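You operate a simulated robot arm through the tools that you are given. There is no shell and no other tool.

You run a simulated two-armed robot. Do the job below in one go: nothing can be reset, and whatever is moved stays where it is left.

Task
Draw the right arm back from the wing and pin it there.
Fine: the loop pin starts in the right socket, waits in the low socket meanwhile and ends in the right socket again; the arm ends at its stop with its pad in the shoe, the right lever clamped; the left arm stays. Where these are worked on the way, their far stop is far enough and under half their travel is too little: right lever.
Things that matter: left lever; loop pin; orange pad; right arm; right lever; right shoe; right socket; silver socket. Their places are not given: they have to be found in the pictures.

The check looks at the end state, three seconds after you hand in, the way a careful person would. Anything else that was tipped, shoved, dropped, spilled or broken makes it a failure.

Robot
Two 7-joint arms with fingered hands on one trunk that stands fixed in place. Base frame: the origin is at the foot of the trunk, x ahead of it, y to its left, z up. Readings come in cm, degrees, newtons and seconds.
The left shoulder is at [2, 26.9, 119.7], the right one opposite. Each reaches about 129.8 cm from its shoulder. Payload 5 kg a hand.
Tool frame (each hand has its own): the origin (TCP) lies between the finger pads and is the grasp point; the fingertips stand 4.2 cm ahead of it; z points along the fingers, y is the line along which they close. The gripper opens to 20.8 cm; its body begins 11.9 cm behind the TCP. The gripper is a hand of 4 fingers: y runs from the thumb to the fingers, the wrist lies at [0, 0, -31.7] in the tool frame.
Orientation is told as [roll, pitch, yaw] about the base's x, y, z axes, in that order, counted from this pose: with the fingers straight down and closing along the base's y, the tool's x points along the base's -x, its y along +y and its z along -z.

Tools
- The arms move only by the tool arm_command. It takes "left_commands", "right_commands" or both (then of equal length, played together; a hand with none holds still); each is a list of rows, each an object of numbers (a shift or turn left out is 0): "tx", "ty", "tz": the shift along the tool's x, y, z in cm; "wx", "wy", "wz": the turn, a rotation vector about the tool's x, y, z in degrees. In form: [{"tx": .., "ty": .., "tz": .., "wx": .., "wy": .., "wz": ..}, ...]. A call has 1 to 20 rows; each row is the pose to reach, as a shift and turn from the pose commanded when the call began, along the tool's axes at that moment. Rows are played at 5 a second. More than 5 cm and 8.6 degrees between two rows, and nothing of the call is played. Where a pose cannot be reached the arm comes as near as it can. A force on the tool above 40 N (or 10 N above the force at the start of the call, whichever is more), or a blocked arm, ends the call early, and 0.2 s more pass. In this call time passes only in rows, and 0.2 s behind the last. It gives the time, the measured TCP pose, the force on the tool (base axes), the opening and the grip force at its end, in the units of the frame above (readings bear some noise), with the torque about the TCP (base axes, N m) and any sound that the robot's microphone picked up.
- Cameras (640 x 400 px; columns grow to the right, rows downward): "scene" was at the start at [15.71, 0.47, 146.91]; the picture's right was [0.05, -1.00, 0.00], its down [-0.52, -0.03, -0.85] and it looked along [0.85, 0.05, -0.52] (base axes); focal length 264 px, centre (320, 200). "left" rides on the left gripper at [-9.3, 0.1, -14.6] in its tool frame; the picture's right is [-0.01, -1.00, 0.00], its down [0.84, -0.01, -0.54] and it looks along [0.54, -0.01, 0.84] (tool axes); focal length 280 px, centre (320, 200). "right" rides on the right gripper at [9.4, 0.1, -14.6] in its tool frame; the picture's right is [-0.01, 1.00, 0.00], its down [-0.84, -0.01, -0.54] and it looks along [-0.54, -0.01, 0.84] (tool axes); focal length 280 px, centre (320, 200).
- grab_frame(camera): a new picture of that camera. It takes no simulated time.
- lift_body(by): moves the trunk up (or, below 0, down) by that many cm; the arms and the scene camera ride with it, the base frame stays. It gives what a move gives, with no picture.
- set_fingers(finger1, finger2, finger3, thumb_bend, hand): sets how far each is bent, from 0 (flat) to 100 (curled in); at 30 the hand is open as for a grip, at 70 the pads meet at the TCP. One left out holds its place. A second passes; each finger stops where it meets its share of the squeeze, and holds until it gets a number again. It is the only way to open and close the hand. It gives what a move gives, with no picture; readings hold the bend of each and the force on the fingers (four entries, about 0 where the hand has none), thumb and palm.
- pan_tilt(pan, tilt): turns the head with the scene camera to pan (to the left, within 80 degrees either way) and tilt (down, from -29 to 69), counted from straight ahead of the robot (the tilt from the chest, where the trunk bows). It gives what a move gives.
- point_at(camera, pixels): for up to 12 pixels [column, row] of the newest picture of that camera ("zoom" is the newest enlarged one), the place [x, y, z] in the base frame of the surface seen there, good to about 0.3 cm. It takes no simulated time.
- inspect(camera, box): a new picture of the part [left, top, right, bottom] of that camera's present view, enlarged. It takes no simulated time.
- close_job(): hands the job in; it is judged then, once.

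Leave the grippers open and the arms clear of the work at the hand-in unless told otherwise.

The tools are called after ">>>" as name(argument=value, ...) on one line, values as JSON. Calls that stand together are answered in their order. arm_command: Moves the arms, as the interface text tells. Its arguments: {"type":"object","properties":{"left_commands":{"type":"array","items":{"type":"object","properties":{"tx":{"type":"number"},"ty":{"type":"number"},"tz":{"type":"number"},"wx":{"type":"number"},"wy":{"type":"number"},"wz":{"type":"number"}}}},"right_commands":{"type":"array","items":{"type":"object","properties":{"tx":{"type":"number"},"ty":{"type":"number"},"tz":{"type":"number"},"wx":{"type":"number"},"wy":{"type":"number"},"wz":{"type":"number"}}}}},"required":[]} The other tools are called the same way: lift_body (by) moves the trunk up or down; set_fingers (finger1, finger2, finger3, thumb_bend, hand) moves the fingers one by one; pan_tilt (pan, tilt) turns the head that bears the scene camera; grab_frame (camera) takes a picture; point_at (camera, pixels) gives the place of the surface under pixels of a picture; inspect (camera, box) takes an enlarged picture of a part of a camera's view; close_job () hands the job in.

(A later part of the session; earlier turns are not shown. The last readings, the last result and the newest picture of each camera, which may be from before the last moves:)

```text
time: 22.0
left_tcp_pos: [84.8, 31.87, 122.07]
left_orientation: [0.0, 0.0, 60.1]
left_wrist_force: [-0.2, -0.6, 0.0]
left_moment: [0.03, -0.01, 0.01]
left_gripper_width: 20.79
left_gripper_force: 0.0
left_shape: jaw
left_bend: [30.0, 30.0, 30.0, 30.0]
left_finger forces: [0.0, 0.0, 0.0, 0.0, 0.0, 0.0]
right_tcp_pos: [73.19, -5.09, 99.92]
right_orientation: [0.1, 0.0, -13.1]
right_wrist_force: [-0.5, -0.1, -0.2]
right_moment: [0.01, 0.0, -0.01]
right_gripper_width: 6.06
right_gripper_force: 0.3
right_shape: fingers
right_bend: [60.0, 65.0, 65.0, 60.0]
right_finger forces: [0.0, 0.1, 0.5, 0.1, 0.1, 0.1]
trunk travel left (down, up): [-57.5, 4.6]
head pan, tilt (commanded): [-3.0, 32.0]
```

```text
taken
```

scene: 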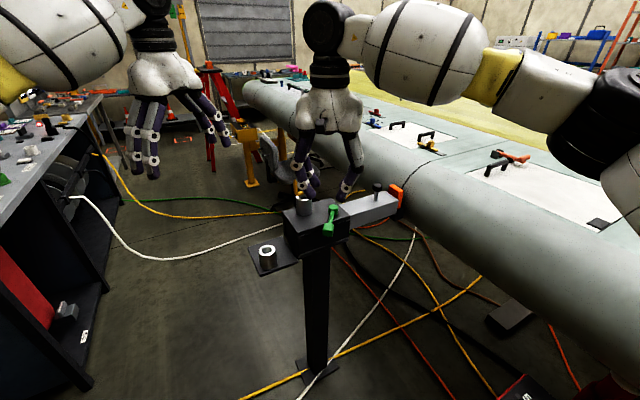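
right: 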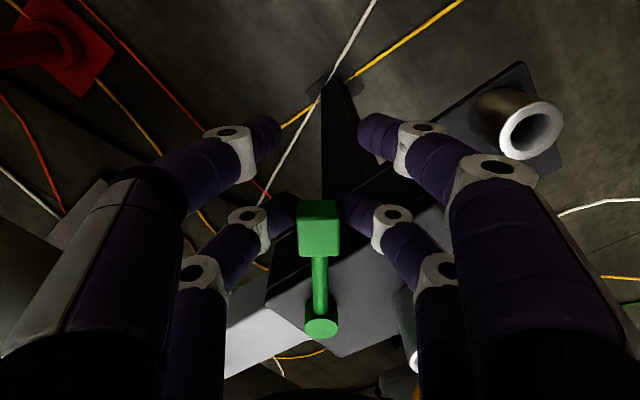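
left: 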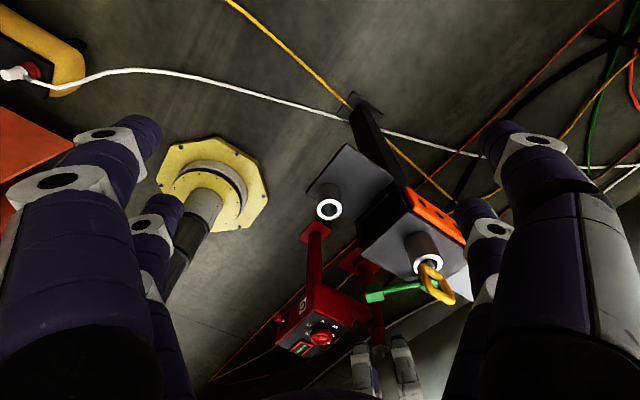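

The cube is loosely held, with 0.5 N on finger3. Now I'll try a small turn towards the wing, 8 degrees about the hub, watching the force.

>>> arm_command(right_commands=[{"tx": -0.01, "ty": -0.48, "wz": -2}, {"tx": -0.03, "ty": -0.97, "wz": -4}, {"tx": -0.08, "ty": -1.45, "wz": -6}, {"tx": -0.135, "ty": -1.93, "wz": -8}])

>>> grab_frame(camera="right")

```text
time: 23.0
left_tcp_pos: [84.86, 31.88, 122.15]
left_orientation: [-0.1, -0.1, 60.0]
left_wrist_force: [-0.3, 0.6, -1.0]
left_moment: [0.01, -0.01, -0.02]
left_gripper_width: 20.8
left_gripper_force: 0.0
left_shape: jaw
left_bend: [30.0, 30.0, 30.0, 30.0]
left_finger forces: [0.0, 0.0, 0.0, 0.0, 0.2, 0.0]
right_tcp_pos: [72.84, -6.93, 100.03]
right_orientation: [-0.1, -0.1, -5.1]
right_wrist_force: [-0.3, 1.3, -0.6]
right_moment: [0.08, 0.0, 0.02]
right_gripper_width: 6.03
right_gripper_force: 0.2
right_shape: fingers
right_bend: [60.0, 64.0, 65.0, 60.0]
right_finger forces: [0.1, 1.0, 0.1, 0.0, 0.1, 0.0]
trunk travel left (down, up): [-57.5, 4.6]
head pan, tilt (commanded): [-3.0, 32.0]
```

```text
taken
```

right: 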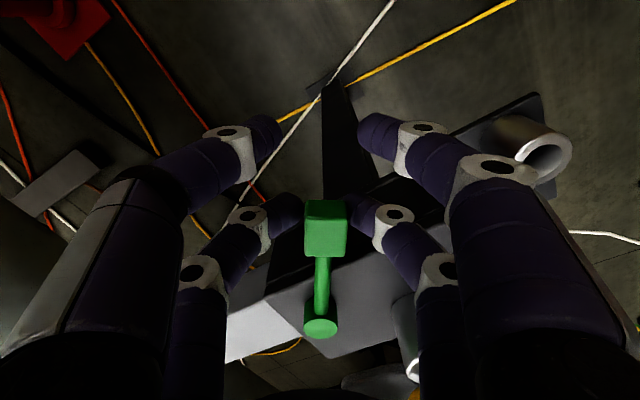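

The lever follows the hand with only about 1 N, so this is the way it turns. I'll continue another 20 degrees on the same arc.

>>> arm_command(right_commands=[{"tx": -0.03, "ty": -0.97, "wz": -4}, {"tx": -0.14, "ty": -1.93, "wz": -8}, {"tx": -0.3, "ty": -2.89, "wz": -12}, {"tx": -0.54, "ty": -3.83, "wz": -16}, {"tx": -0.84, "ty": -4.75, "wz": -20}])

>>> grab_frame(camera="right")

```text
time: 24.2
left_tcp_pos: [84.86, 31.81, 122.0]
left_orientation: [0.0, 0.0, 60.0]
left_wrist_force: [0.0, -0.4, -0.3]
left_moment: [0.05, 0.0, 0.02]
left_gripper_width: 20.79
left_gripper_force: 0.0
left_shape: jaw
left_bend: [30.0, 30.0, 30.0, 30.0]
left_finger forces: [0.0, 0.0, 0.1, 0.1, 0.0, 0.0]
right_tcp_pos: [73.21, -11.85, 99.98]
right_orientation: [0.0, 0.0, 14.8]
right_wrist_force: [-0.6, -0.1, 0.2]
right_moment: [0.06, 0.04, 0.04]
right_gripper_width: 6.03
right_gripper_force: 0.1
right_shape: fingers
right_bend: [60.0, 64.0, 65.0, 60.0]
right_finger forces: [0.0, 0.5, 0.1, 0.0, 0.0, 0.1]
trunk travel left (down, up): [-57.5, 4.6]
head pan, tilt (commanded): [-3.0, 32.0]
```

```text
taken
```

right: 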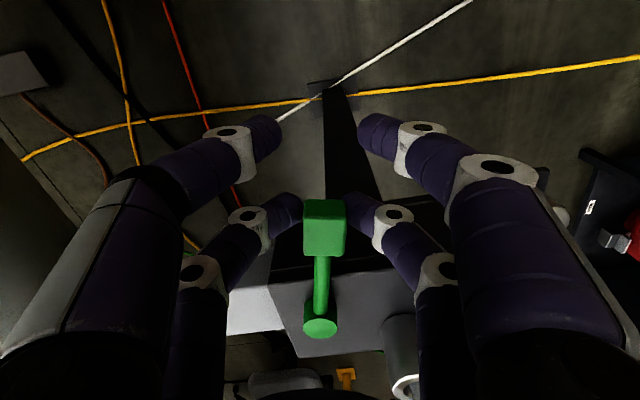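

It moves freely at 0.5 N and the lever stays lined up. I'll continue 28 degrees more.

>>> arm_command(right_commands=[{"tx": -0.03, "ty": -0.97, "wz": -4}, {"tx": -0.14, "ty": -1.93, "wz": -8}, {"tx": -0.3, "ty": -2.89, "wz": -12}, {"tx": -0.54, "ty": -3.83, "wz": -16}, {"tx": -0.84, "ty": -4.75, "wz": -20}, {"tx": -1.2, "ty": -5.65, "wz": -24}, {"tx": -1.63, "ty": -6.53, "wz": -28}])

>>> grab_frame(camera="right")

```text
time: 25.8
left_tcp_pos: [84.88, 31.79, 122.09]
left_orientation: [0.0, 0.0, 59.9]
left_wrist_force: [0.0, 0.4, -0.7]
left_moment: [0.01, 0.0, -0.02]
left_gripper_width: 20.76
left_gripper_force: 0.1
left_shape: jaw
left_bend: [30.0, 30.0, 30.0, 30.0]
left_finger forces: [0.0, 0.0, 0.1, 0.0, 0.0, 0.0]
right_tcp_pos: [76.47, -17.84, 99.85]
right_orientation: [0.1, 0.0, 42.9]
right_wrist_force: [0.0, 0.1, -0.9]
right_moment: [0.01, 0.0, 0.05]
right_gripper_width: 6.05
right_gripper_force: 0.3
right_shape: fingers
right_bend: [60.0, 65.0, 65.0, 60.0]
right_finger forces: [0.0, 0.4, 0.0, 0.0, 0.0, 0.1]
trunk travel left (down, up): [-57.5, 4.6]
head pan, tilt (commanded): [-3.0, 32.0]
```

```text
taken
```

right: 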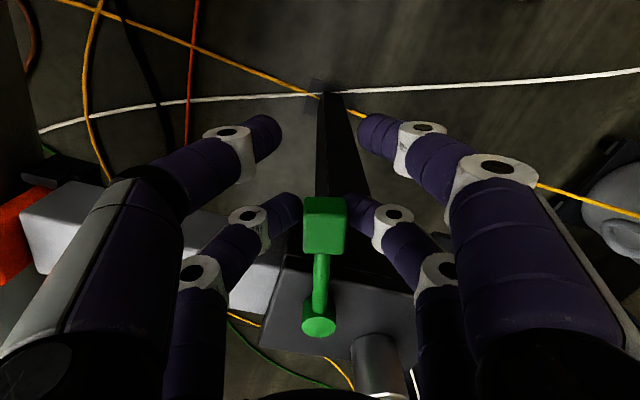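

Still free at 0.4 N after about 56 degrees. I'll continue in the same way until it meets its stop.

>>> arm_command(right_commands=[{"tx": -0.03, "ty": -0.97, "wz": -4}, {"tx": -0.14, "ty": -1.93, "wz": -8}, {"tx": -0.3, "ty": -2.89, "wz": -12}, {"tx": -0.54, "ty": -3.83, "wz": -16}, {"tx": -0.84, "ty": -4.75, "wz": -20}])

>>> grab_frame(camera="right")

```text
time: 27.0
left_tcp_pos: [84.93, 31.94, 122.1]
left_orientation: [0.1, 0.0, 59.9]
left_wrist_force: [0.1, -0.3, -0.3]
left_moment: [0.01, 0.0, 0.01]
left_gripper_width: 20.79
left_gripper_force: 0.0
left_shape: jaw
left_bend: [30.0, 30.0, 30.0, 30.0]
left_finger forces: [0.0, 0.0, 0.0, 0.0, 0.0, 0.1]
right_tcp_pos: [80.42, -20.49, 99.93]
right_orientation: [0.0, 0.0, 63.0]
right_wrist_force: [0.2, -0.1, 0.6]
right_moment: [0.01, 0.02, -0.01]
right_gripper_width: 6.06
right_gripper_force: 0.0
right_shape: fingers
right_bend: [60.0, 65.0, 65.0, 60.0]
right_finger forces: [0.0, 0.0, 0.1, 0.0, 0.0, 0.1]
trunk travel left (down, up): [-57.5, 4.6]
head pan, tilt (commanded): [-3.0, 32.0]
```

```text
taken
```

right: 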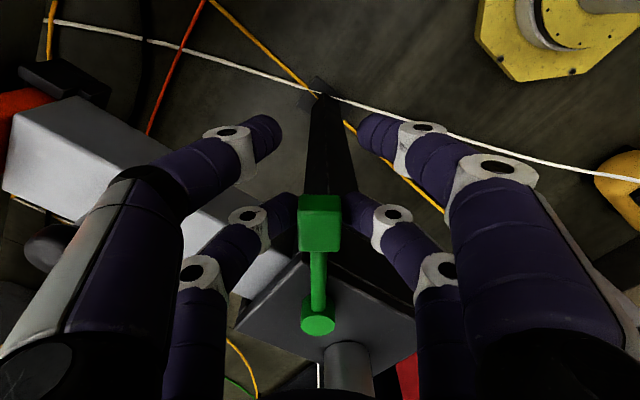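

About 76 degrees now, still free. The thumb side is coming over the grey arm (top z 94.8), so I'll raise by 1 cm and go on in small steps, watching the force.

>>> arm_command(right_commands=[{"tz": -1}, {"tx": -0.03, "ty": -0.97, "tz": -1, "wz": -4}, {"tx": -0.14, "ty": -1.93, "tz": -1, "wz": -8}, {"tx": -0.3, "ty": -2.89, "tz": -1, "wz": -12}])

>>> grab_frame(camera="right")

>>> inspect(camera="scene", box=[240, 140, 440, 265])

```text
time: 28.0
left_tcp_pos: [84.76, 32.05, 122.11]
left_orientation: [-0.2, 0.0, 60.0]
left_wrist_force: [-0.3, -0.6, 0.2]
left_moment: [-0.02, 0.0, -0.02]
left_gripper_width: 20.8
left_gripper_force: 0.1
left_shape: jaw
left_bend: [30.0, 30.0, 30.0, 30.0]
left_finger forces: [0.0, 0.1, 0.0, 0.0, 0.0, 0.0]
right_tcp_pos: [82.87, -21.24, 101.16]
right_orientation: [-0.1, -0.2, 75.1]
right_wrist_force: [-8.8, 15.1, 8.8]
right_moment: [0.87, 0.53, -0.07]
right_gripper_width: 6.07
right_gripper_force: 7.7
right_shape: fingers
right_bend: [60.0, 57.0, 65.0, 60.0]
right_finger forces: [0.0, 15.0, 0.0, 0.1, 0.0, 0.0]
trunk travel left (down, up): [-57.5, 4.6]
head pan, tilt (commanded): [-3.0, 32.0]
```

```text
taken
```

right: 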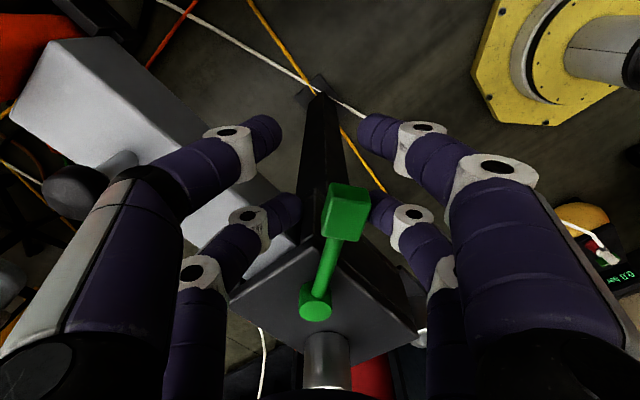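

```text
3.20 times, centred on (340, 202) of scene
```

zoom: 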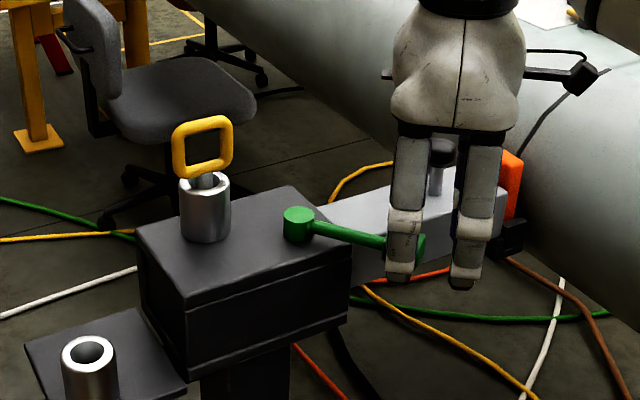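

finger2 now reads 15 N and the lever lags behind the hand. It has met its far stop, about 75 degrees from where it was clamped. I'll back the hand off 10 degrees so it doesn't press, then open the digits.

>>> arm_command(right_commands=[{"tx": -0.05, "ty": 1.21, "wz": 5}, {"tx": -0.21, "ty": 2.41, "wz": 10}])

>>> set_fingers(hand="right", finger2=58, finger3=58)

>>> grab_frame(camera="right")

```text
time: 28.6
left_tcp_pos: [84.84, 31.78, 122.1]
left_orientation: [0.0, 0.1, 60.0]
left_wrist_force: [0.0, 0.0, -0.5]
left_moment: [0.02, -0.02, -0.01]
left_gripper_width: 20.8
left_gripper_force: 0.0
left_shape: jaw
left_bend: [30.0, 30.0, 30.0, 30.0]
left_finger forces: [0.0, 0.0, 0.1, 0.1, 0.0, 0.0]
right_tcp_pos: [80.77, -21.0, 100.78]
right_orientation: [0.0, 0.1, 64.7]
right_wrist_force: [0.4, 0.1, -0.8]
right_moment: [-0.05, 0.02, 0.04]
right_gripper_width: 6.08
right_gripper_force: 0.5
right_shape: fingers
right_bend: [60.0, 64.0, 65.0, 60.0]
right_finger forces: [0.0, 0.8, 0.2, 0.1, 0.1, 0.0]
trunk travel left (down, up): [-57.5, 4.6]
head pan, tilt (commanded): [-3.0, 32.0]
```

```text
time: 29.6
left_tcp_pos: [84.74, 31.88, 122.02]
left_orientation: [0.0, 0.1, 60.0]
left_wrist_force: [-0.1, -0.2, -0.2]
left_moment: [0.03, 0.05, 0.0]
left_gripper_width: 20.79
left_gripper_force: 0.0
left_shape: jaw
left_bend: [30.0, 30.0, 30.0, 30.0]
left_finger forces: [0.0, 0.0, 0.0, 0.0, 0.0, 0.0]
right_tcp_pos: [80.67, -20.74, 101.07]
right_orientation: [0.0, 0.0, 65.0]
right_wrist_force: [0.6, 0.4, -0.9]
right_moment: [0.0, -0.01, -0.02]
right_gripper_width: 6.07
right_gripper_force: 0.0
right_shape: fingers
right_bend: [60.0, 57.0, 57.0, 60.0]
right_finger forces: [0.0, 0.1, 0.0, 0.1, 0.0, 0.0]
trunk travel left (down, up): [-57.5, 4.6]
head pan, tilt (commanded): [-3.0, 32.0]
```

```text
taken
```

right: 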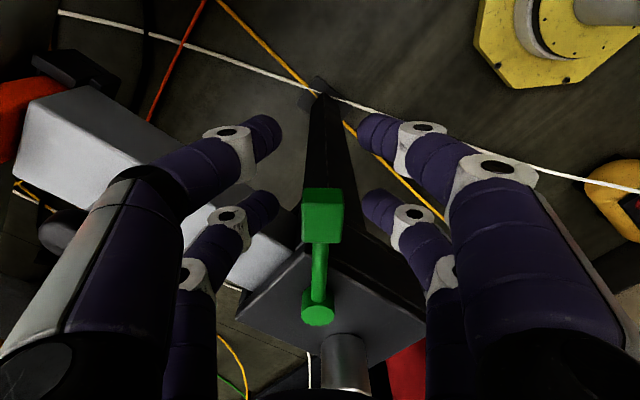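

The lever stays at its far stop and the digits are clear of it. I'll lift the right hand straight up and park it aside, back and to the right.

>>> arm_command(right_commands=[{"tz": -4}, {"tz": -8}, {"tz": -12}, {"tz": -16}, {"tx": 3.9, "ty": 0.4, "tz": -17, "wz": 7}, {"tx": 7.8, "ty": 0.8, "tz": -18, "wz": 14}, {"tx": 11.7, "ty": 1.2, "tz": -19, "wz": 21}, {"tx": 15.6, "ty": 1.6, "tz": -20, "wz": 28}, {"tx": 19.4, "ty": 2, "tz": -21, "wz": 34}, {"tx": 23.2, "ty": 2.4, "tz": -22, "wz": 40}])

>>> grab_frame(camera="scene")

>>> inspect(camera="scene", box=[240, 150, 440, 275])

```text
time: 31.8
left_tcp_pos: [84.72, 31.7, 122.2]
left_orientation: [-0.2, -0.2, 60.0]
left_wrist_force: [-0.8, -1.2, 1.0]
left_moment: [0.15, -0.18, -0.01]
left_gripper_width: 20.79
left_gripper_force: 0.1
left_shape: jaw
left_bend: [30.0, 30.0, 30.0, 30.0]
left_finger forces: [0.0, 0.0, 0.0, 0.1, 0.1, 0.0]
right_tcp_pos: [68.69, -40.83, 123.17]
right_orientation: [0.1, -0.1, 24.8]
right_wrist_force: [-0.2, 0.2, -0.7]
right_moment: [0.0, -0.05, -0.02]
right_gripper_width: 6.04
right_gripper_force: 0.0
right_shape: fingers
right_bend: [60.0, 57.0, 57.0, 60.0]
right_finger forces: [0.0, 0.1, 0.0, 0.0, 0.1, 0.0]
trunk travel left (down, up): [-57.5, 4.6]
head pan, tilt (commanded): [-3.0, 32.0]
```

```text
taken
```

scene: 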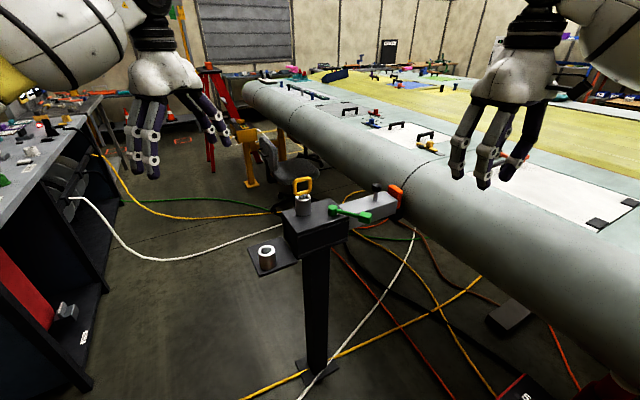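

```text
3.20 times, centred on (340, 212) of scene
```

zoom: 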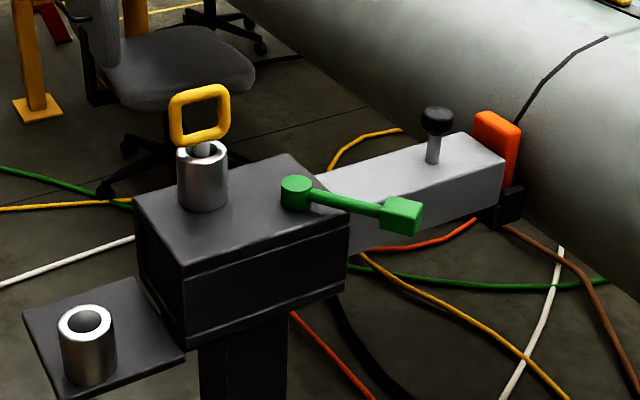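

The lever now points towards the wing, at its far stop. Now the loop pin, with the left hand. First I'll bend all its digits to 55, for a gap of about 9 cm. Then I'll carry it high above the pin at about (88.3, 1.35), turned so it closes across the loop's flat side.

>>> set_fingers(hand="left", finger1=56, finger2=56, finger3=56, thumb_bend=56)

>>> arm_command(left_commands=[{"tx": 3.1, "ty": -2.3, "tz": -0.3, "wz": -6.8}, {"tx": 6.2, "ty": -4.6, "tz": -0.5, "wz": -13.5}, {"tx": 9.3, "ty": -6.8, "tz": -0.8, "wz": -20.3}, {"tx": 12.4, "ty": -9.1, "tz": -1, "wz": -27.1}, {"tx": 15.4, "ty": -11.4, "tz": -1.3, "wz": -33.9}, {"tx": 18.5, "ty": -13.7, "tz": -1.5, "wz": -40.6}, {"tx": 21.6, "ty": -15.9, "tz": -1.8, "wz": -47.4}, {"tx": 24.7, "ty": -18.2, "tz": -2, "wz": -54.2}])

>>> grab_frame(camera="left")

>>> grab_frame(camera="scene")

```text
time: 32.8
left_tcp_pos: [84.94, 31.87, 122.03]
left_orientation: [0.0, 0.1, 60.0]
left_wrist_force: [-0.4, 0.0, -0.4]
left_moment: [0.01, 0.03, 0.01]
left_gripper_width: 8.18
left_gripper_force: 0.0
left_shape: fingers
left_bend: [56.0, 56.0, 56.0, 56.0]
left_finger forces: [0.0, 0.0, 0.1, 0.1, 0.0, 0.1]
right_tcp_pos: [68.82, -40.71, 123.06]
right_orientation: [0.0, 0.0, 24.9]
right_wrist_force: [0.6, -0.1, -0.5]
right_moment: [-0.01, 0.07, 0.0]
right_gripper_width: 6.09
right_gripper_force: 0.0
right_shape: fingers
right_bend: [60.0, 57.0, 57.0, 60.0]
right_finger forces: [0.1, 0.0, 0.1, 0.0, 0.1, 0.0]
trunk travel left (down, up): [-57.5, 4.6]
head pan, tilt (commanded): [-3.0, 32.0]
```

```text
time: 34.6
left_tcp_pos: [87.55, 2.97, 123.88]
left_orientation: [0.2, 0.3, 115.1]
left_wrist_force: [-0.4, -0.9, -0.1]
left_moment: [0.09, 0.02, -0.02]
left_gripper_width: 8.15
left_gripper_force: 0.1
left_shape: fingers
left_bend: [56.0, 56.0, 56.0, 56.0]
left_finger forces: [0.1, 0.0, 0.1, 0.0, 0.0, 0.1]
left hand out of reach, approached as far as the arm can: row 8
right_tcp_pos: [68.77, -40.82, 123.12]
right_orientation: [0.1, 0.0, 24.8]
right_wrist_force: [-0.1, 1.2, -0.3]
right_moment: [-0.09, -0.08, -0.03]
right_gripper_width: 6.06
right_gripper_force: 0.1
right_shape: fingers
right_bend: [60.0, 57.0, 57.0, 60.0]
right_finger forces: [0.0, 0.0, 0.0, 0.0, 0.0, 0.1]
trunk travel left (down, up): [-57.5, 4.6]
head pan, tilt (commanded): [-3.0, 32.0]
```

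```text
taken
```

left: 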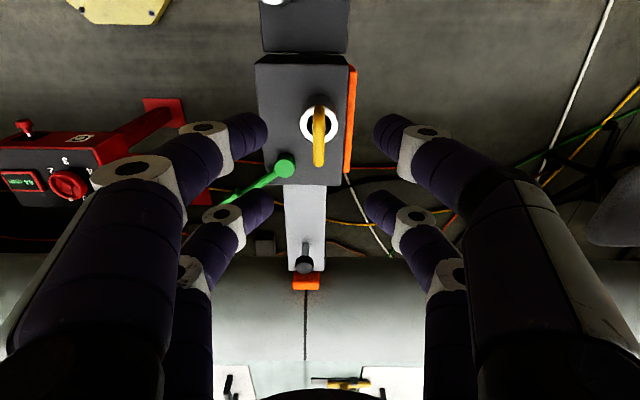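

```text
taken
```

scene: 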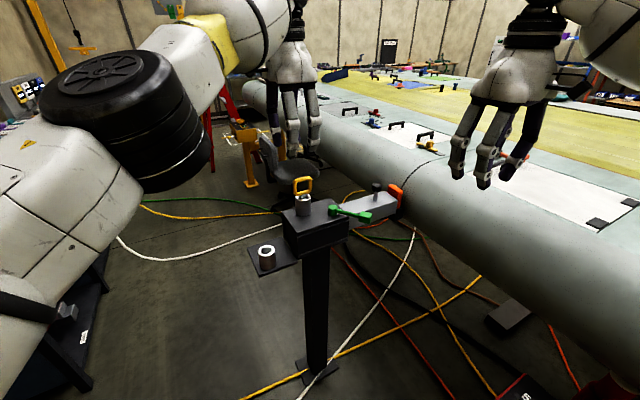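

The left arm stopped short at (87.6, 3.0, 123.9) because that spot is at the edge of its reach at this height. Raising the trunk will help with the lift later. The left picture shows the loop edge-on at (318,140), well lined up. I'll raise the trunk by 4.5 cm, since both hands are in free air.

>>> lift_body(by=4.5)

>>> grab_frame(camera="left")

```text
time: 35.5
left_tcp_pos: [87.16, 1.91, 128.22]
left_orientation: [0.0, -0.1, 114.1]
left_wrist_force: [-0.2, 0.8, -0.4]
left_moment: [-0.07, 0.02, 0.0]
left_gripper_width: 8.13
left_gripper_force: 0.1
left_shape: fingers
left_bend: [56.0, 56.0, 56.0, 56.0]
left_finger forces: [0.0, 0.0, 0.0, 0.1, 0.0, 0.0]
right_tcp_pos: [68.6, -40.68, 127.32]
right_orientation: [0.0, 0.0, 24.8]
right_wrist_force: [-0.2, 0.1, -0.7]
right_moment: [-0.07, 0.04, 0.01]
right_gripper_width: 6.04
right_gripper_force: 0.1
right_shape: fingers
right_bend: [60.0, 57.0, 57.0, 60.0]
right_finger forces: [0.0, 0.0, 0.0, 0.1, 0.0, 0.0]
trunk travel left (down, up): [-62.0, 0.1]
head pan, tilt (commanded): [-3.0, 32.0]
```

```text
taken
```

left: 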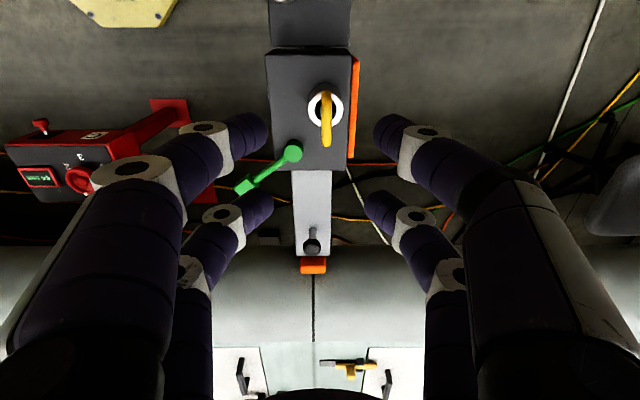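

I'll measure the loop and the rim in this closer view before descending.

>>> inspect(camera="left", box=[280, 70, 376, 170])

>>> point_at(camera="left", pixels=[[326, 142], [326, 125], [326, 100], [311, 107], [341, 107], [322, 91], [290, 152], [245, 186], [311, 247], [312, 265]])

```text
4.00 times, centred on (328, 120) of left
```

zoom: 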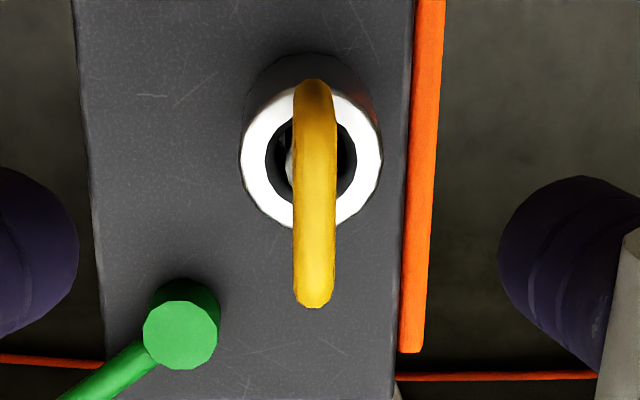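

```text
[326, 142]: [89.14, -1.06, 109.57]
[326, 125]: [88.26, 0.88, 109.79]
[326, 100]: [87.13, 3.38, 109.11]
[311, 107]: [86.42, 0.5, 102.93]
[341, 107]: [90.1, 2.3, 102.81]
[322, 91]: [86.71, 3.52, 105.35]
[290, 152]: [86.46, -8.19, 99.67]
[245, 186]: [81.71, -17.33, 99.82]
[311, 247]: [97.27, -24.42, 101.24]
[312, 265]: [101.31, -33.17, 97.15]
```

The loop's top bar runs from about (87.0, 3.6) to (89.3, -1.5), centred near (88.2, 1.25), and the rim is centred near (88.25, 1.4). First I'll descend partway to z 118 while centring, then check.

>>> arm_command(left_commands=[{"tx": 0.5, "ty": -0.3, "tz": 3}, {"tx": 1.03, "ty": -0.68, "tz": 6}, {"tx": 1.03, "ty": -0.68, "tz": 10}])

>>> grab_frame(camera="left")

```text
time: 36.3
left_tcp_pos: [88.48, 1.56, 118.13]
left_orientation: [0.1, 0.1, 114.3]
left_wrist_force: [0.7, 1.1, 0.3]
left_moment: [-0.21, 0.14, 0.01]
left_gripper_width: 8.14
left_gripper_force: 0.1
left_shape: fingers
left_bend: [56.0, 56.0, 56.0, 56.0]
left_finger forces: [0.1, 0.0, 0.0, 0.0, 0.0, 0.0]
right_tcp_pos: [69.02, -40.55, 127.33]
right_orientation: [0.0, 0.1, 24.9]
right_wrist_force: [1.9, 0.8, -0.2]
right_moment: [-0.17, 0.24, 0.02]
right_gripper_width: 6.06
right_gripper_force: 0.1
right_shape: fingers
right_bend: [60.0, 57.0, 57.0, 60.0]
right_finger forces: [0.0, 0.1, 0.0, 0.1, 0.1, 0.0]
trunk travel left (down, up): [-62.0, 0.1]
head pan, tilt (commanded): [-3.0, 32.0]
```

```text
taken
```

left: 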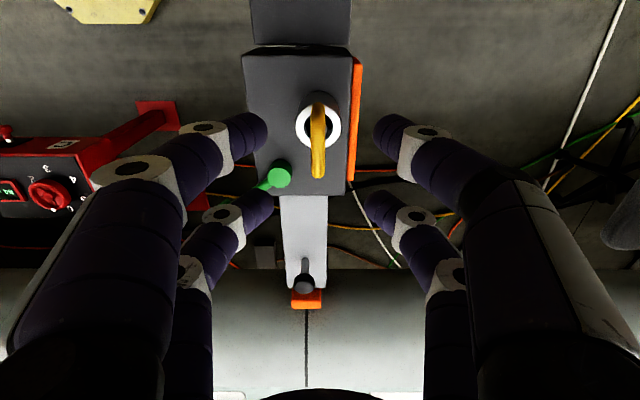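

>>> inspect(camera="left", box=[270, 70, 366, 200])

>>> point_at(camera="left", pixels=[[318, 174], [318, 150], [318, 130], [318, 110], [316, 97], [300, 122], [338, 122], [318, 178]])

```text
3.08 times, centred on (318, 135) of left
```

zoom: 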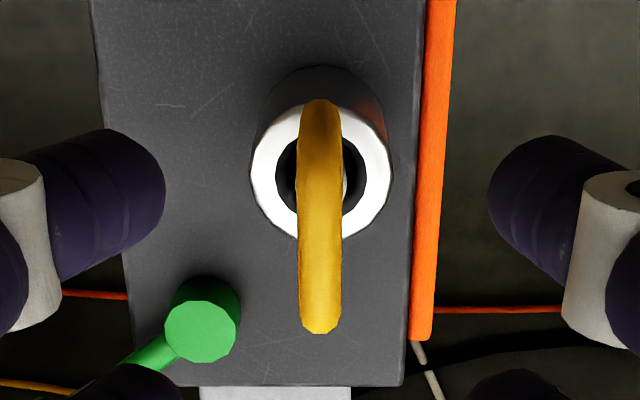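

```text
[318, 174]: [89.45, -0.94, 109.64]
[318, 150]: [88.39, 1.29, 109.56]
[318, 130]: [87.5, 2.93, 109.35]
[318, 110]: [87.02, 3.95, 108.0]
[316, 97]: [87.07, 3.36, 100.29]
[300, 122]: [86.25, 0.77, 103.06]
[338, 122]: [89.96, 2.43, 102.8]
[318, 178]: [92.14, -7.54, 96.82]
```

The loop's centre reads about (88.3, 1.3), within 0.3 cm of the hand. I'll descend straight to z 108.2, which leaves the fingertips just above the socket's rim.

>>> arm_command(left_commands=[{"tx": 0.1, "ty": 0.2, "tz": 3}, {"tx": 0.1, "ty": 0.2, "tz": 6}, {"tx": 0.1, "ty": 0.2, "tz": 8}, {"tx": 0.1, "ty": 0.2, "tz": 9.9}])

>>> grab_frame(camera="left")

>>> inspect(camera="scene", box=[220, 100, 420, 250])

```text
time: 37.3
left_tcp_pos: [88.02, 1.19, 108.48]
left_orientation: [0.0, 0.2, 114.2]
left_wrist_force: [0.2, 0.5, 0.8]
left_moment: [0.04, 0.0, 0.02]
left_gripper_width: 8.13
left_gripper_force: 0.0
left_shape: fingers
left_bend: [56.0, 56.0, 56.0, 56.0]
left_finger forces: [0.0, 0.0, 0.0, 0.0, 0.0, 0.0]
right_tcp_pos: [68.72, -40.76, 127.5]
right_orientation: [0.0, 0.0, 24.9]
right_wrist_force: [-0.3, 0.1, -0.5]
right_moment: [-0.04, -0.01, 0.01]
right_gripper_width: 6.04
right_gripper_force: 0.2
right_shape: fingers
right_bend: [60.0, 57.0, 57.0, 60.0]
right_finger forces: [0.0, 0.0, 0.0, 0.0, 0.0, 0.1]
trunk travel left (down, up): [-62.0, 0.1]
head pan, tilt (commanded): [-3.0, 32.0]
```

```text
taken
```

left: 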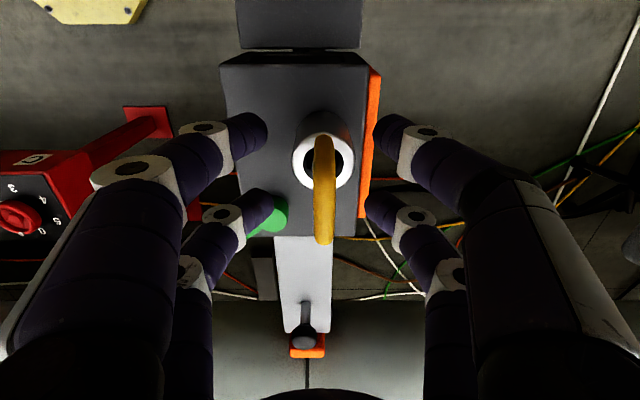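

```text
2.67 times, centred on (320, 175) of scene
```

zoom: 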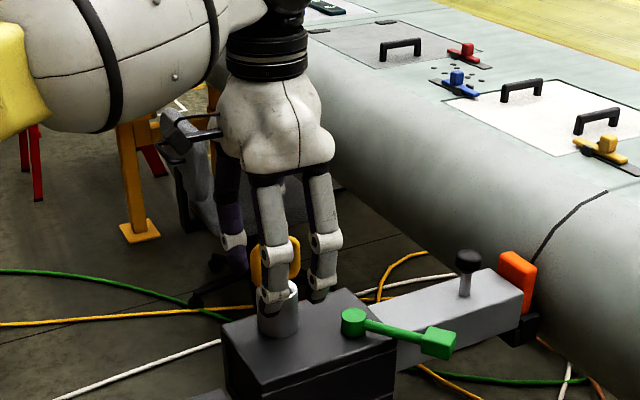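

The digits straddle the loop on both flat sides with no contact yet. I'll close all four on it.

>>> set_fingers(hand="left", finger1=66, finger2=66, finger3=66, thumb_bend=66)

>>> set_fingers(hand="left", finger1=80, finger2=80, finger3=80, thumb_bend=80)

>>> grab_frame(camera="left")

```text
time: 38.3
left_tcp_pos: [87.99, 1.13, 108.22]
left_orientation: [0.0, 0.1, 114.2]
left_wrist_force: [-0.3, -0.2, 0.3]
left_moment: [0.01, 0.0, 0.01]
left_gripper_width: 3.05
left_gripper_force: 0.0
left_shape: fingers
left_bend: [66.0, 66.0, 66.0, 66.0]
left_finger forces: [0.0, 0.0, 0.1, 0.0, 0.0, 0.1]
right_tcp_pos: [68.68, -40.74, 127.48]
right_orientation: [0.0, 0.0, 24.9]
right_wrist_force: [-0.1, -0.2, -1.2]
right_moment: [0.01, -0.02, 0.02]
right_gripper_width: 6.02
right_gripper_force: 0.0
right_shape: fingers
right_bend: [60.0, 57.0, 57.0, 60.0]
right_finger forces: [0.0, 0.1, 0.0, 0.0, 0.1, 0.0]
trunk travel left (down, up): [-62.0, 0.1]
head pan, tilt (commanded): [-3.0, 32.0]
```

```text
time: 39.3
left_tcp_pos: [88.18, 1.22, 108.32]
left_orientation: [0.0, 0.0, 114.1]
left_wrist_force: [7.3, 1.3, -1.2]
left_moment: [-0.18, -0.23, -0.01]
left_gripper_width: 1.31
left_gripper_force: 20.0
left_shape: fingers
left_bend: [64.0, 68.0, 68.0, 74.0]
left_finger forces: [8.4, 9.0, 10.0, 0.1, 13.7, 0.0]
right_tcp_pos: [68.67, -40.83, 127.38]
right_orientation: [0.0, -0.1, 24.9]
right_wrist_force: [-0.4, -0.6, 0.6]
right_moment: [-0.01, 0.01, 0.01]
right_gripper_width: 6.05
right_gripper_force: 0.2
right_shape: fingers
right_bend: [60.0, 57.0, 57.0, 60.0]
right_finger forces: [0.1, 0.0, 0.0, 0.0, 0.0, 0.1]
trunk travel left (down, up): [-62.0, 0.1]
head pan, tilt (commanded): [-3.0, 32.0]
```

```text
taken
```

left: 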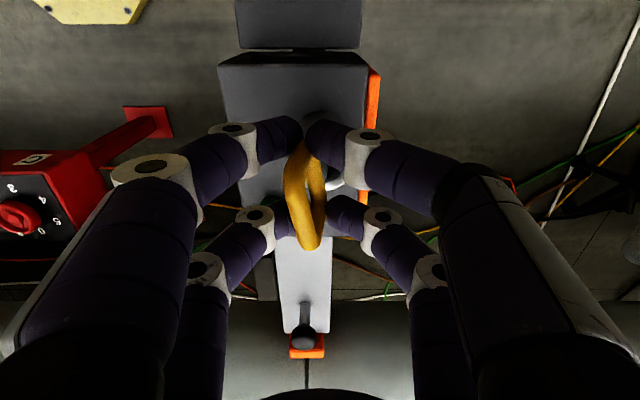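

The grip holds: 1.3 cm gap, 8 to 14 N per digit. The thumb pushed its side of the loop over, though (thumb at 74, finger1 at 64), leaving a 7 N sideways load. I'll ease the thumb to 69 and let finger1 press again to centre the loop.

>>> set_fingers(hand="left", thumb_bend=69, finger1=72)

>>> grab_frame(camera="left")

```text
time: 40.3
left_tcp_pos: [88.24, 1.1, 108.38]
left_orientation: [0.0, 0.0, 114.2]
left_wrist_force: [0.1, -1.4, -2.7]
left_moment: [-0.01, 0.0, 0.02]
left_gripper_width: 1.6
left_gripper_force: 12.9
left_shape: fingers
left_bend: [71.0, 68.0, 68.0, 69.0]
left_finger forces: [5.4, 7.7, 10.0, 0.0, 2.6, 0.1]
right_tcp_pos: [68.81, -40.79, 127.48]
right_orientation: [0.0, 0.0, 24.9]
right_wrist_force: [-0.7, 0.1, 0.0]
right_moment: [0.0, -0.01, 0.0]
right_gripper_width: 6.05
right_gripper_force: 0.1
right_shape: fingers
right_bend: [60.0, 57.0, 57.0, 60.0]
right_finger forces: [0.1, 0.0, 0.0, 0.1, 0.0, 0.0]
trunk travel left (down, up): [-62.0, 0.1]
head pan, tilt (commanded): [-3.0, 32.0]
```

```text
taken
```

left: 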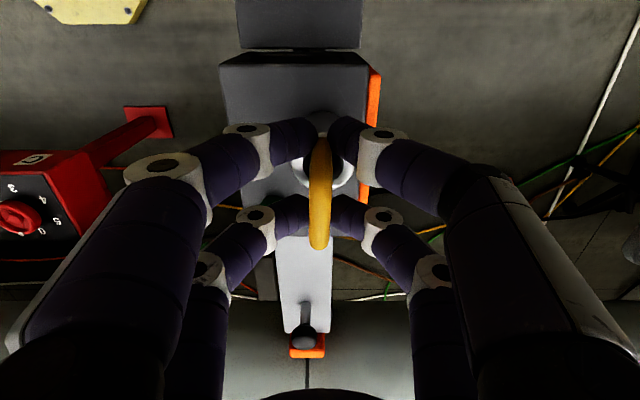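

The loop is edge-on and straight again at column 320. I'll add a little on the thumb for a firmer near pair.

>>> set_fingers(hand="left", thumb_bend=71, finger1=74)

>>> grab_frame(camera="left")

```text
time: 41.3
left_tcp_pos: [88.03, 1.13, 108.25]
left_orientation: [0.1, -0.1, 114.2]
left_wrist_force: [-0.9, 0.2, -0.9]
left_moment: [0.02, 0.0, 0.0]
left_gripper_width: 1.51
left_gripper_force: 15.7
left_shape: fingers
left_bend: [71.0, 68.0, 68.0, 69.0]
left_finger forces: [8.0, 7.7, 10.0, 0.0, 5.6, 0.0]
right_tcp_pos: [68.71, -40.76, 127.58]
right_orientation: [0.1, 0.0, 24.9]
right_wrist_force: [0.3, 0.0, -0.2]
right_moment: [0.0, 0.0, 0.0]
right_gripper_width: 6.05
right_gripper_force: 0.2
right_shape: fingers
right_bend: [60.0, 57.0, 57.0, 60.0]
right_finger forces: [0.0, 0.0, 0.0, 0.1, 0.0, 0.0]
trunk travel left (down, up): [-62.0, 0.1]
head pan, tilt (commanded): [-3.0, 32.0]
```

```text
taken
```

left: 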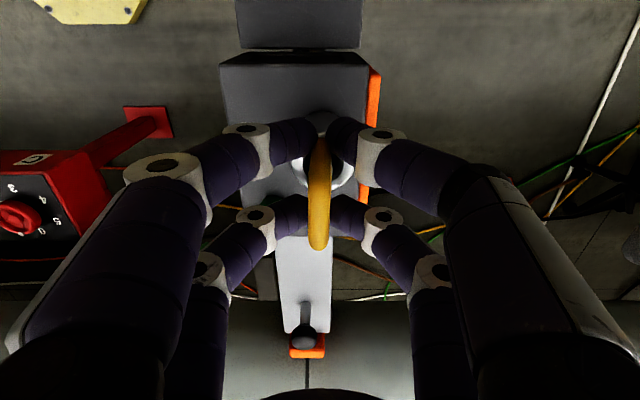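

The grip is even now, at 6 to 10 N per digit. I'll pull the pin straight up, 4 cm first, watching the force.

>>> arm_command(left_commands=[{"tz": -1}, {"tz": -2}, {"tz": -3}, {"tz": -4}])

>>> inspect(camera="scene", box=[220, 100, 420, 250])

```text
time: 42.3
left_tcp_pos: [88.05, 1.1, 112.27]
left_orientation: [0.0, -0.1, 114.2]
left_wrist_force: [-0.6, 0.1, -1.2]
left_moment: [0.01, -0.01, 0.01]
left_gripper_width: 1.52
left_gripper_force: 16.0
left_shape: fingers
left_bend: [71.0, 68.0, 68.0, 69.0]
left_finger forces: [8.1, 7.7, 9.9, 0.0, 5.6, 0.0]
right_tcp_pos: [68.77, -40.71, 127.45]
right_orientation: [-0.1, -0.1, 24.9]
right_wrist_force: [0.1, -1.1, 0.9]
right_moment: [0.03, -0.01, 0.02]
right_gripper_width: 6.05
right_gripper_force: 0.0
right_shape: fingers
right_bend: [60.0, 57.0, 57.0, 60.0]
right_finger forces: [0.0, 0.0, 0.1, 0.0, 0.0, 0.1]
trunk travel left (down, up): [-62.0, 0.1]
head pan, tilt (commanded): [-3.0, 32.0]
```

```text
2.67 times, centred on (320, 175) of scene
```

zoom: 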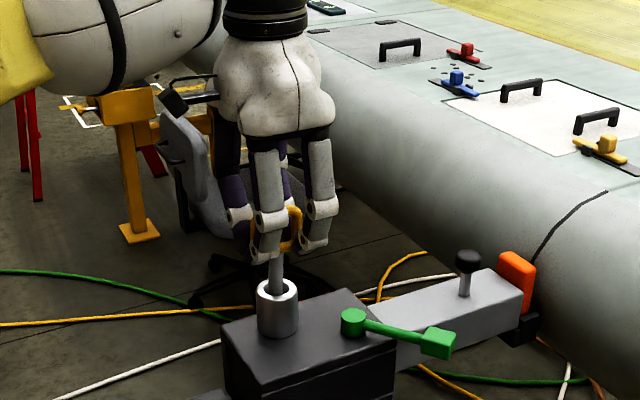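

The pin rises cleanly, with its shaft visible above the rim and almost no force. I'll go up another 6 cm.

>>> arm_command(left_commands=[{"tz": -1.5}, {"tz": -3}, {"tz": -4.5}, {"tz": -6}])

>>> inspect(camera="scene", box=[220, 100, 420, 250])

```text
time: 43.3
left_tcp_pos: [88.04, 1.21, 118.31]
left_orientation: [0.0, 0.0, 114.2]
left_wrist_force: [-0.6, 0.3, -0.5]
left_moment: [-0.01, -0.01, 0.01]
left_gripper_width: 1.53
left_gripper_force: 15.4
left_shape: fingers
left_bend: [71.0, 68.0, 68.0, 69.0]
left_finger forces: [8.2, 7.7, 9.9, 0.0, 5.6, 0.1]
right_tcp_pos: [68.75, -40.77, 127.47]
right_orientation: [0.0, 0.0, 24.9]
right_wrist_force: [-0.8, -0.1, 0.7]
right_moment: [0.01, -0.01, 0.0]
right_gripper_width: 6.07
right_gripper_force: 0.1
right_shape: fingers
right_bend: [60.0, 57.0, 57.0, 60.0]
right_finger forces: [0.0, 0.1, 0.0, 0.0, 0.0, 0.0]
trunk travel left (down, up): [-62.0, 0.1]
head pan, tilt (commanded): [-3.0, 32.0]
```

```text
2.67 times, centred on (320, 175) of scene
```

zoom: 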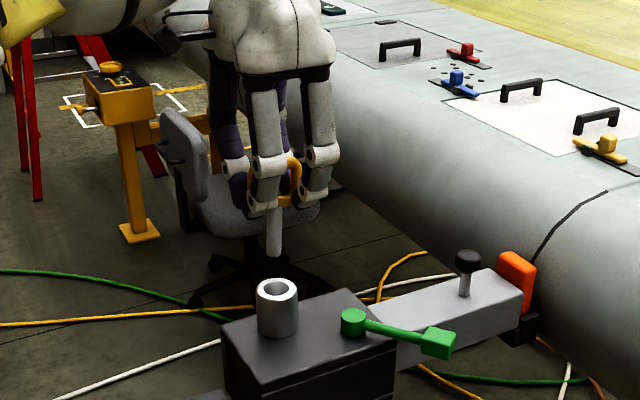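

The pin is out, with its lower end at (275,255) above the rim. I'll measure the shaft's end and its line.

>>> point_at(camera="zoom", pixels=[[274, 250], [274, 235], [273, 215], [275, 225], [268, 235], [281, 235]])

>>> inspect(camera="scene", box=[270, 140, 350, 215])

>>> grab_frame(camera="left")

```text
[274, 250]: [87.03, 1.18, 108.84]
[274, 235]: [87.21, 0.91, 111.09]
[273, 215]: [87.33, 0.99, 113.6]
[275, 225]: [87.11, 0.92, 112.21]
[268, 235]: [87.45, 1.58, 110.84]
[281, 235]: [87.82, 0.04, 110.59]
```

```text
5.33 times, centred on (310, 178) of scene
```

zoom: 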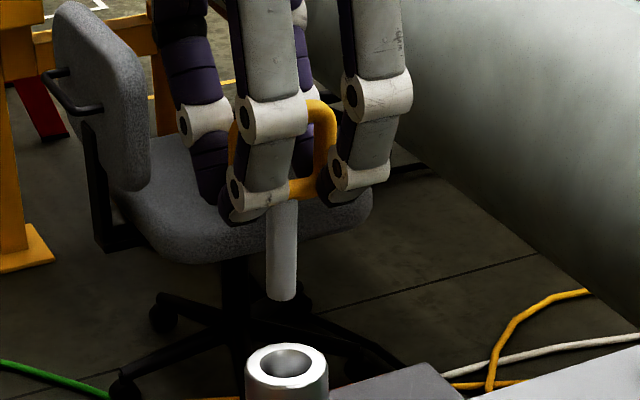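

```text
taken
```

left: 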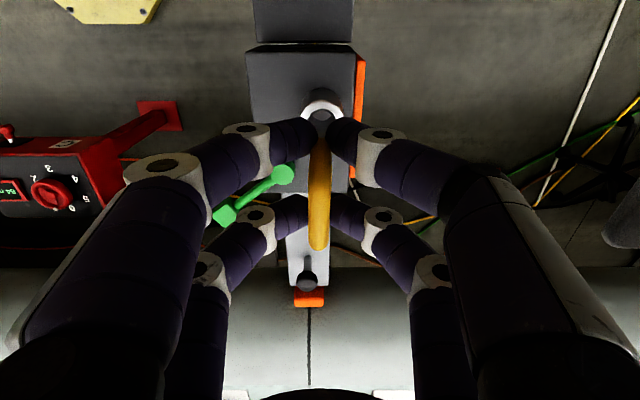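

The pin's axis coincides with the hand's TCP, and its end is about 9.9 cm below it. When seated, the TCP was 5.15 cm above the rim. Now I'll measure the low silver socket's rim exactly.

>>> inspect(camera="scene", box=[235, 235, 305, 290])

```text
7.27 times, centred on (270, 262) of scene
```

zoom: 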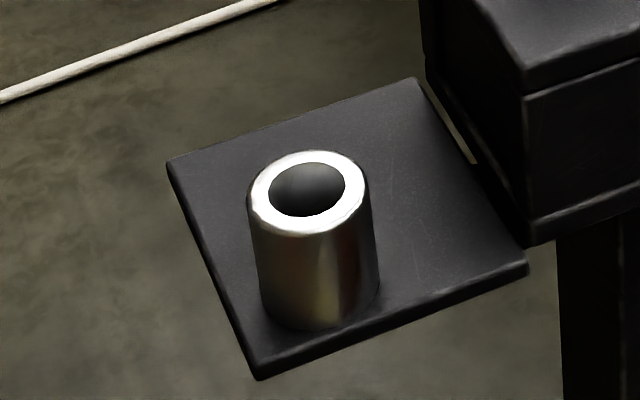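

>>> point_at(camera="zoom", pixels=[[256, 192], [360, 188], [307, 156], [305, 224], [270, 168], [347, 167], [270, 215], [343, 212], [180, 170], [410, 90], [515, 262], [262, 355]])

```text
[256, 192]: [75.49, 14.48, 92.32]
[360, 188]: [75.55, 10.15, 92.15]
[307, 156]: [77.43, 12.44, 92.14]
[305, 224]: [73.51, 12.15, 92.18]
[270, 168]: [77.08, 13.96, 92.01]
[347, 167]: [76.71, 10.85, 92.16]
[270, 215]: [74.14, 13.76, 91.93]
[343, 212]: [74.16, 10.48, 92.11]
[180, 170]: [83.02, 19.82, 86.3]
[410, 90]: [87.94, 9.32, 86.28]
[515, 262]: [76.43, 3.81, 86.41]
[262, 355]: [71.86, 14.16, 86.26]
```

The low socket's rim is centred at (75.5, 12.3, 92.15). I'll carry the pin across at the present height and then stop above it.

>>> arm_command(left_commands=[{"tx": -2.1, "ty": 0.9}, {"tx": -4.7, "ty": 2.1}, {"tx": -7.6, "ty": 3.4}, {"tx": -10.5, "ty": 4.7}, {"tx": -13.1, "ty": 5.8}, {"tx": -15.27, "ty": 6.78}, {"tx": -15.27, "ty": 6.78, "tz": 2}, {"tx": -15.27, "ty": 6.78, "tz": 5}, {"tx": -15.27, "ty": 6.78, "tz": 8}, {"tx": -15.27, "ty": 6.78, "tz": 11}])

>>> grab_frame(camera="left")

>>> inspect(camera="scene", box=[220, 180, 320, 290])

```text
time: 45.5
left_tcp_pos: [75.51, 12.34, 107.25]
left_orientation: [0.0, 0.0, 114.2]
left_wrist_force: [-0.5, 0.3, -1.1]
left_moment: [-0.05, 0.04, 0.01]
left_gripper_width: 1.49
left_gripper_force: 15.4
left_shape: fingers
left_bend: [71.0, 68.0, 68.0, 69.0]
left_finger forces: [7.8, 7.6, 9.5, 0.0, 5.7, 0.0]
right_tcp_pos: [68.8, -40.69, 127.43]
right_orientation: [0.0, 0.0, 24.9]
right_wrist_force: [0.2, 0.4, -0.1]
right_moment: [-0.07, 0.08, 0.0]
right_gripper_width: 6.02
right_gripper_force: 0.1
right_shape: fingers
right_bend: [60.0, 57.0, 57.0, 60.0]
right_finger forces: [0.0, 0.0, 0.1, 0.0, 0.1, 0.0]
trunk travel left (down, up): [-62.0, 0.1]
head pan, tilt (commanded): [-3.0, 32.0]
```

```text
taken
```

left: 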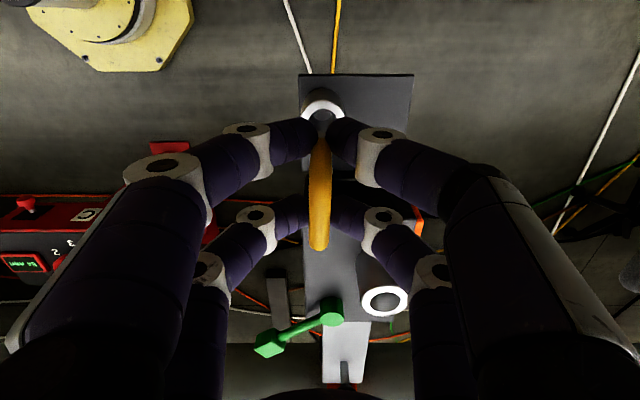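

```text
3.64 times, centred on (270, 235) of scene
```

zoom: 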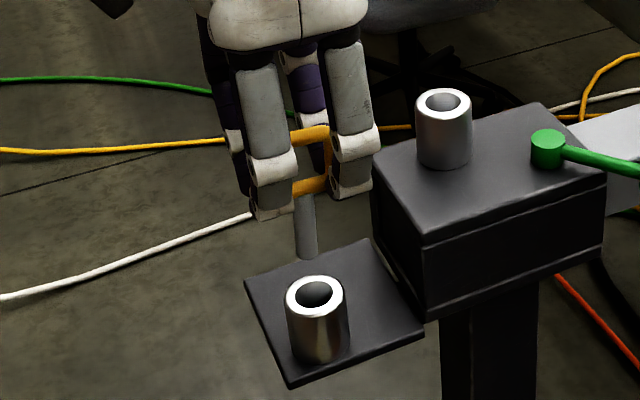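

I'll check the alignment in the left camera's close-up: the rim against the shaft.

>>> inspect(camera="left", box=[280, 70, 370, 130])

>>> point_at(camera="left", pixels=[[304, 104], [341, 104], [322, 91], [308, 94], [337, 94]])

>>> inspect(camera="scene", box=[270, 225, 310, 260])

```text
6.67 times, centred on (325, 100) of left
```

zoom: 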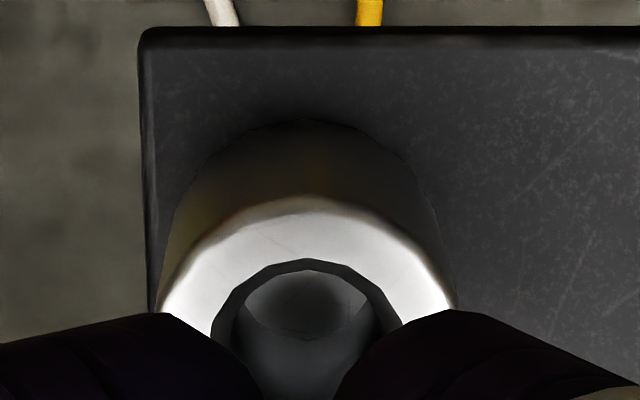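

```text
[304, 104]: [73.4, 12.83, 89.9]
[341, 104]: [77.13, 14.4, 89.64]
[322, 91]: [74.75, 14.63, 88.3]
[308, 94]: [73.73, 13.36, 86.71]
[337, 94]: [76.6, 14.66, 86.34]
```

```text
11.43 times, centred on (290, 242) of scene
```

zoom: 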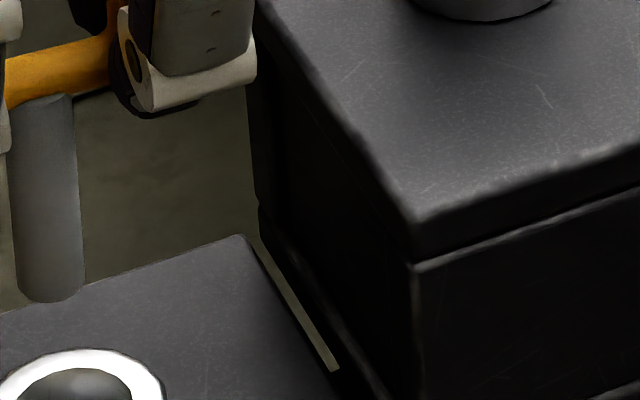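

The rim's centre is about 0.3 cm to the right in the left picture, so I'll shift ty -0.3 and lower slowly until the tip is inside the bore, watching for contact.

>>> arm_command(left_commands=[{"ty": -0.3}, {"ty": -0.3, "tz": 1.5}, {"ty": -0.3, "tz": 3}, {"ty": -0.3, "tz": 4}, {"ty": -0.3, "tz": 5}, {"ty": -0.3, "tz": 6}, {"ty": -0.3, "tz": 7}])

>>> inspect(camera="scene", box=[220, 180, 320, 290])

>>> grab_frame(camera="left")

```text
time: 47.1
left_tcp_pos: [75.88, 12.38, 100.25]
left_orientation: [0.0, 0.0, 114.1]
left_wrist_force: [1.0, 0.5, -1.0]
left_moment: [-0.02, 0.04, 0.0]
left_gripper_width: 1.51
left_gripper_force: 15.0
left_shape: fingers
left_bend: [71.0, 68.0, 68.0, 69.0]
left_finger forces: [7.8, 7.6, 9.6, 0.0, 5.7, 0.0]
right_tcp_pos: [68.82, -40.74, 127.49]
right_orientation: [-0.1, 0.1, 24.9]
right_wrist_force: [1.2, -0.1, 0.4]
right_moment: [0.02, 0.06, 0.01]
right_gripper_width: 6.05
right_gripper_force: 0.1
right_shape: fingers
right_bend: [60.0, 57.0, 57.0, 60.0]
right_finger forces: [0.0, 0.0, 0.1, 0.0, 0.0, 0.1]
trunk travel left (down, up): [-62.0, 0.1]
head pan, tilt (commanded): [-3.0, 32.0]
```

```text
3.64 times, centred on (270, 235) of scene
```

zoom: 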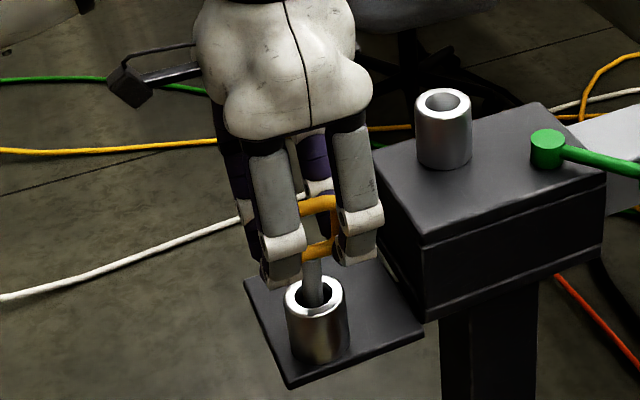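

```text
taken
```

left: 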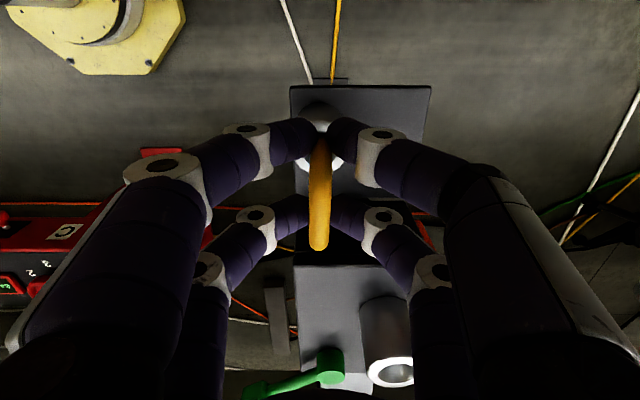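

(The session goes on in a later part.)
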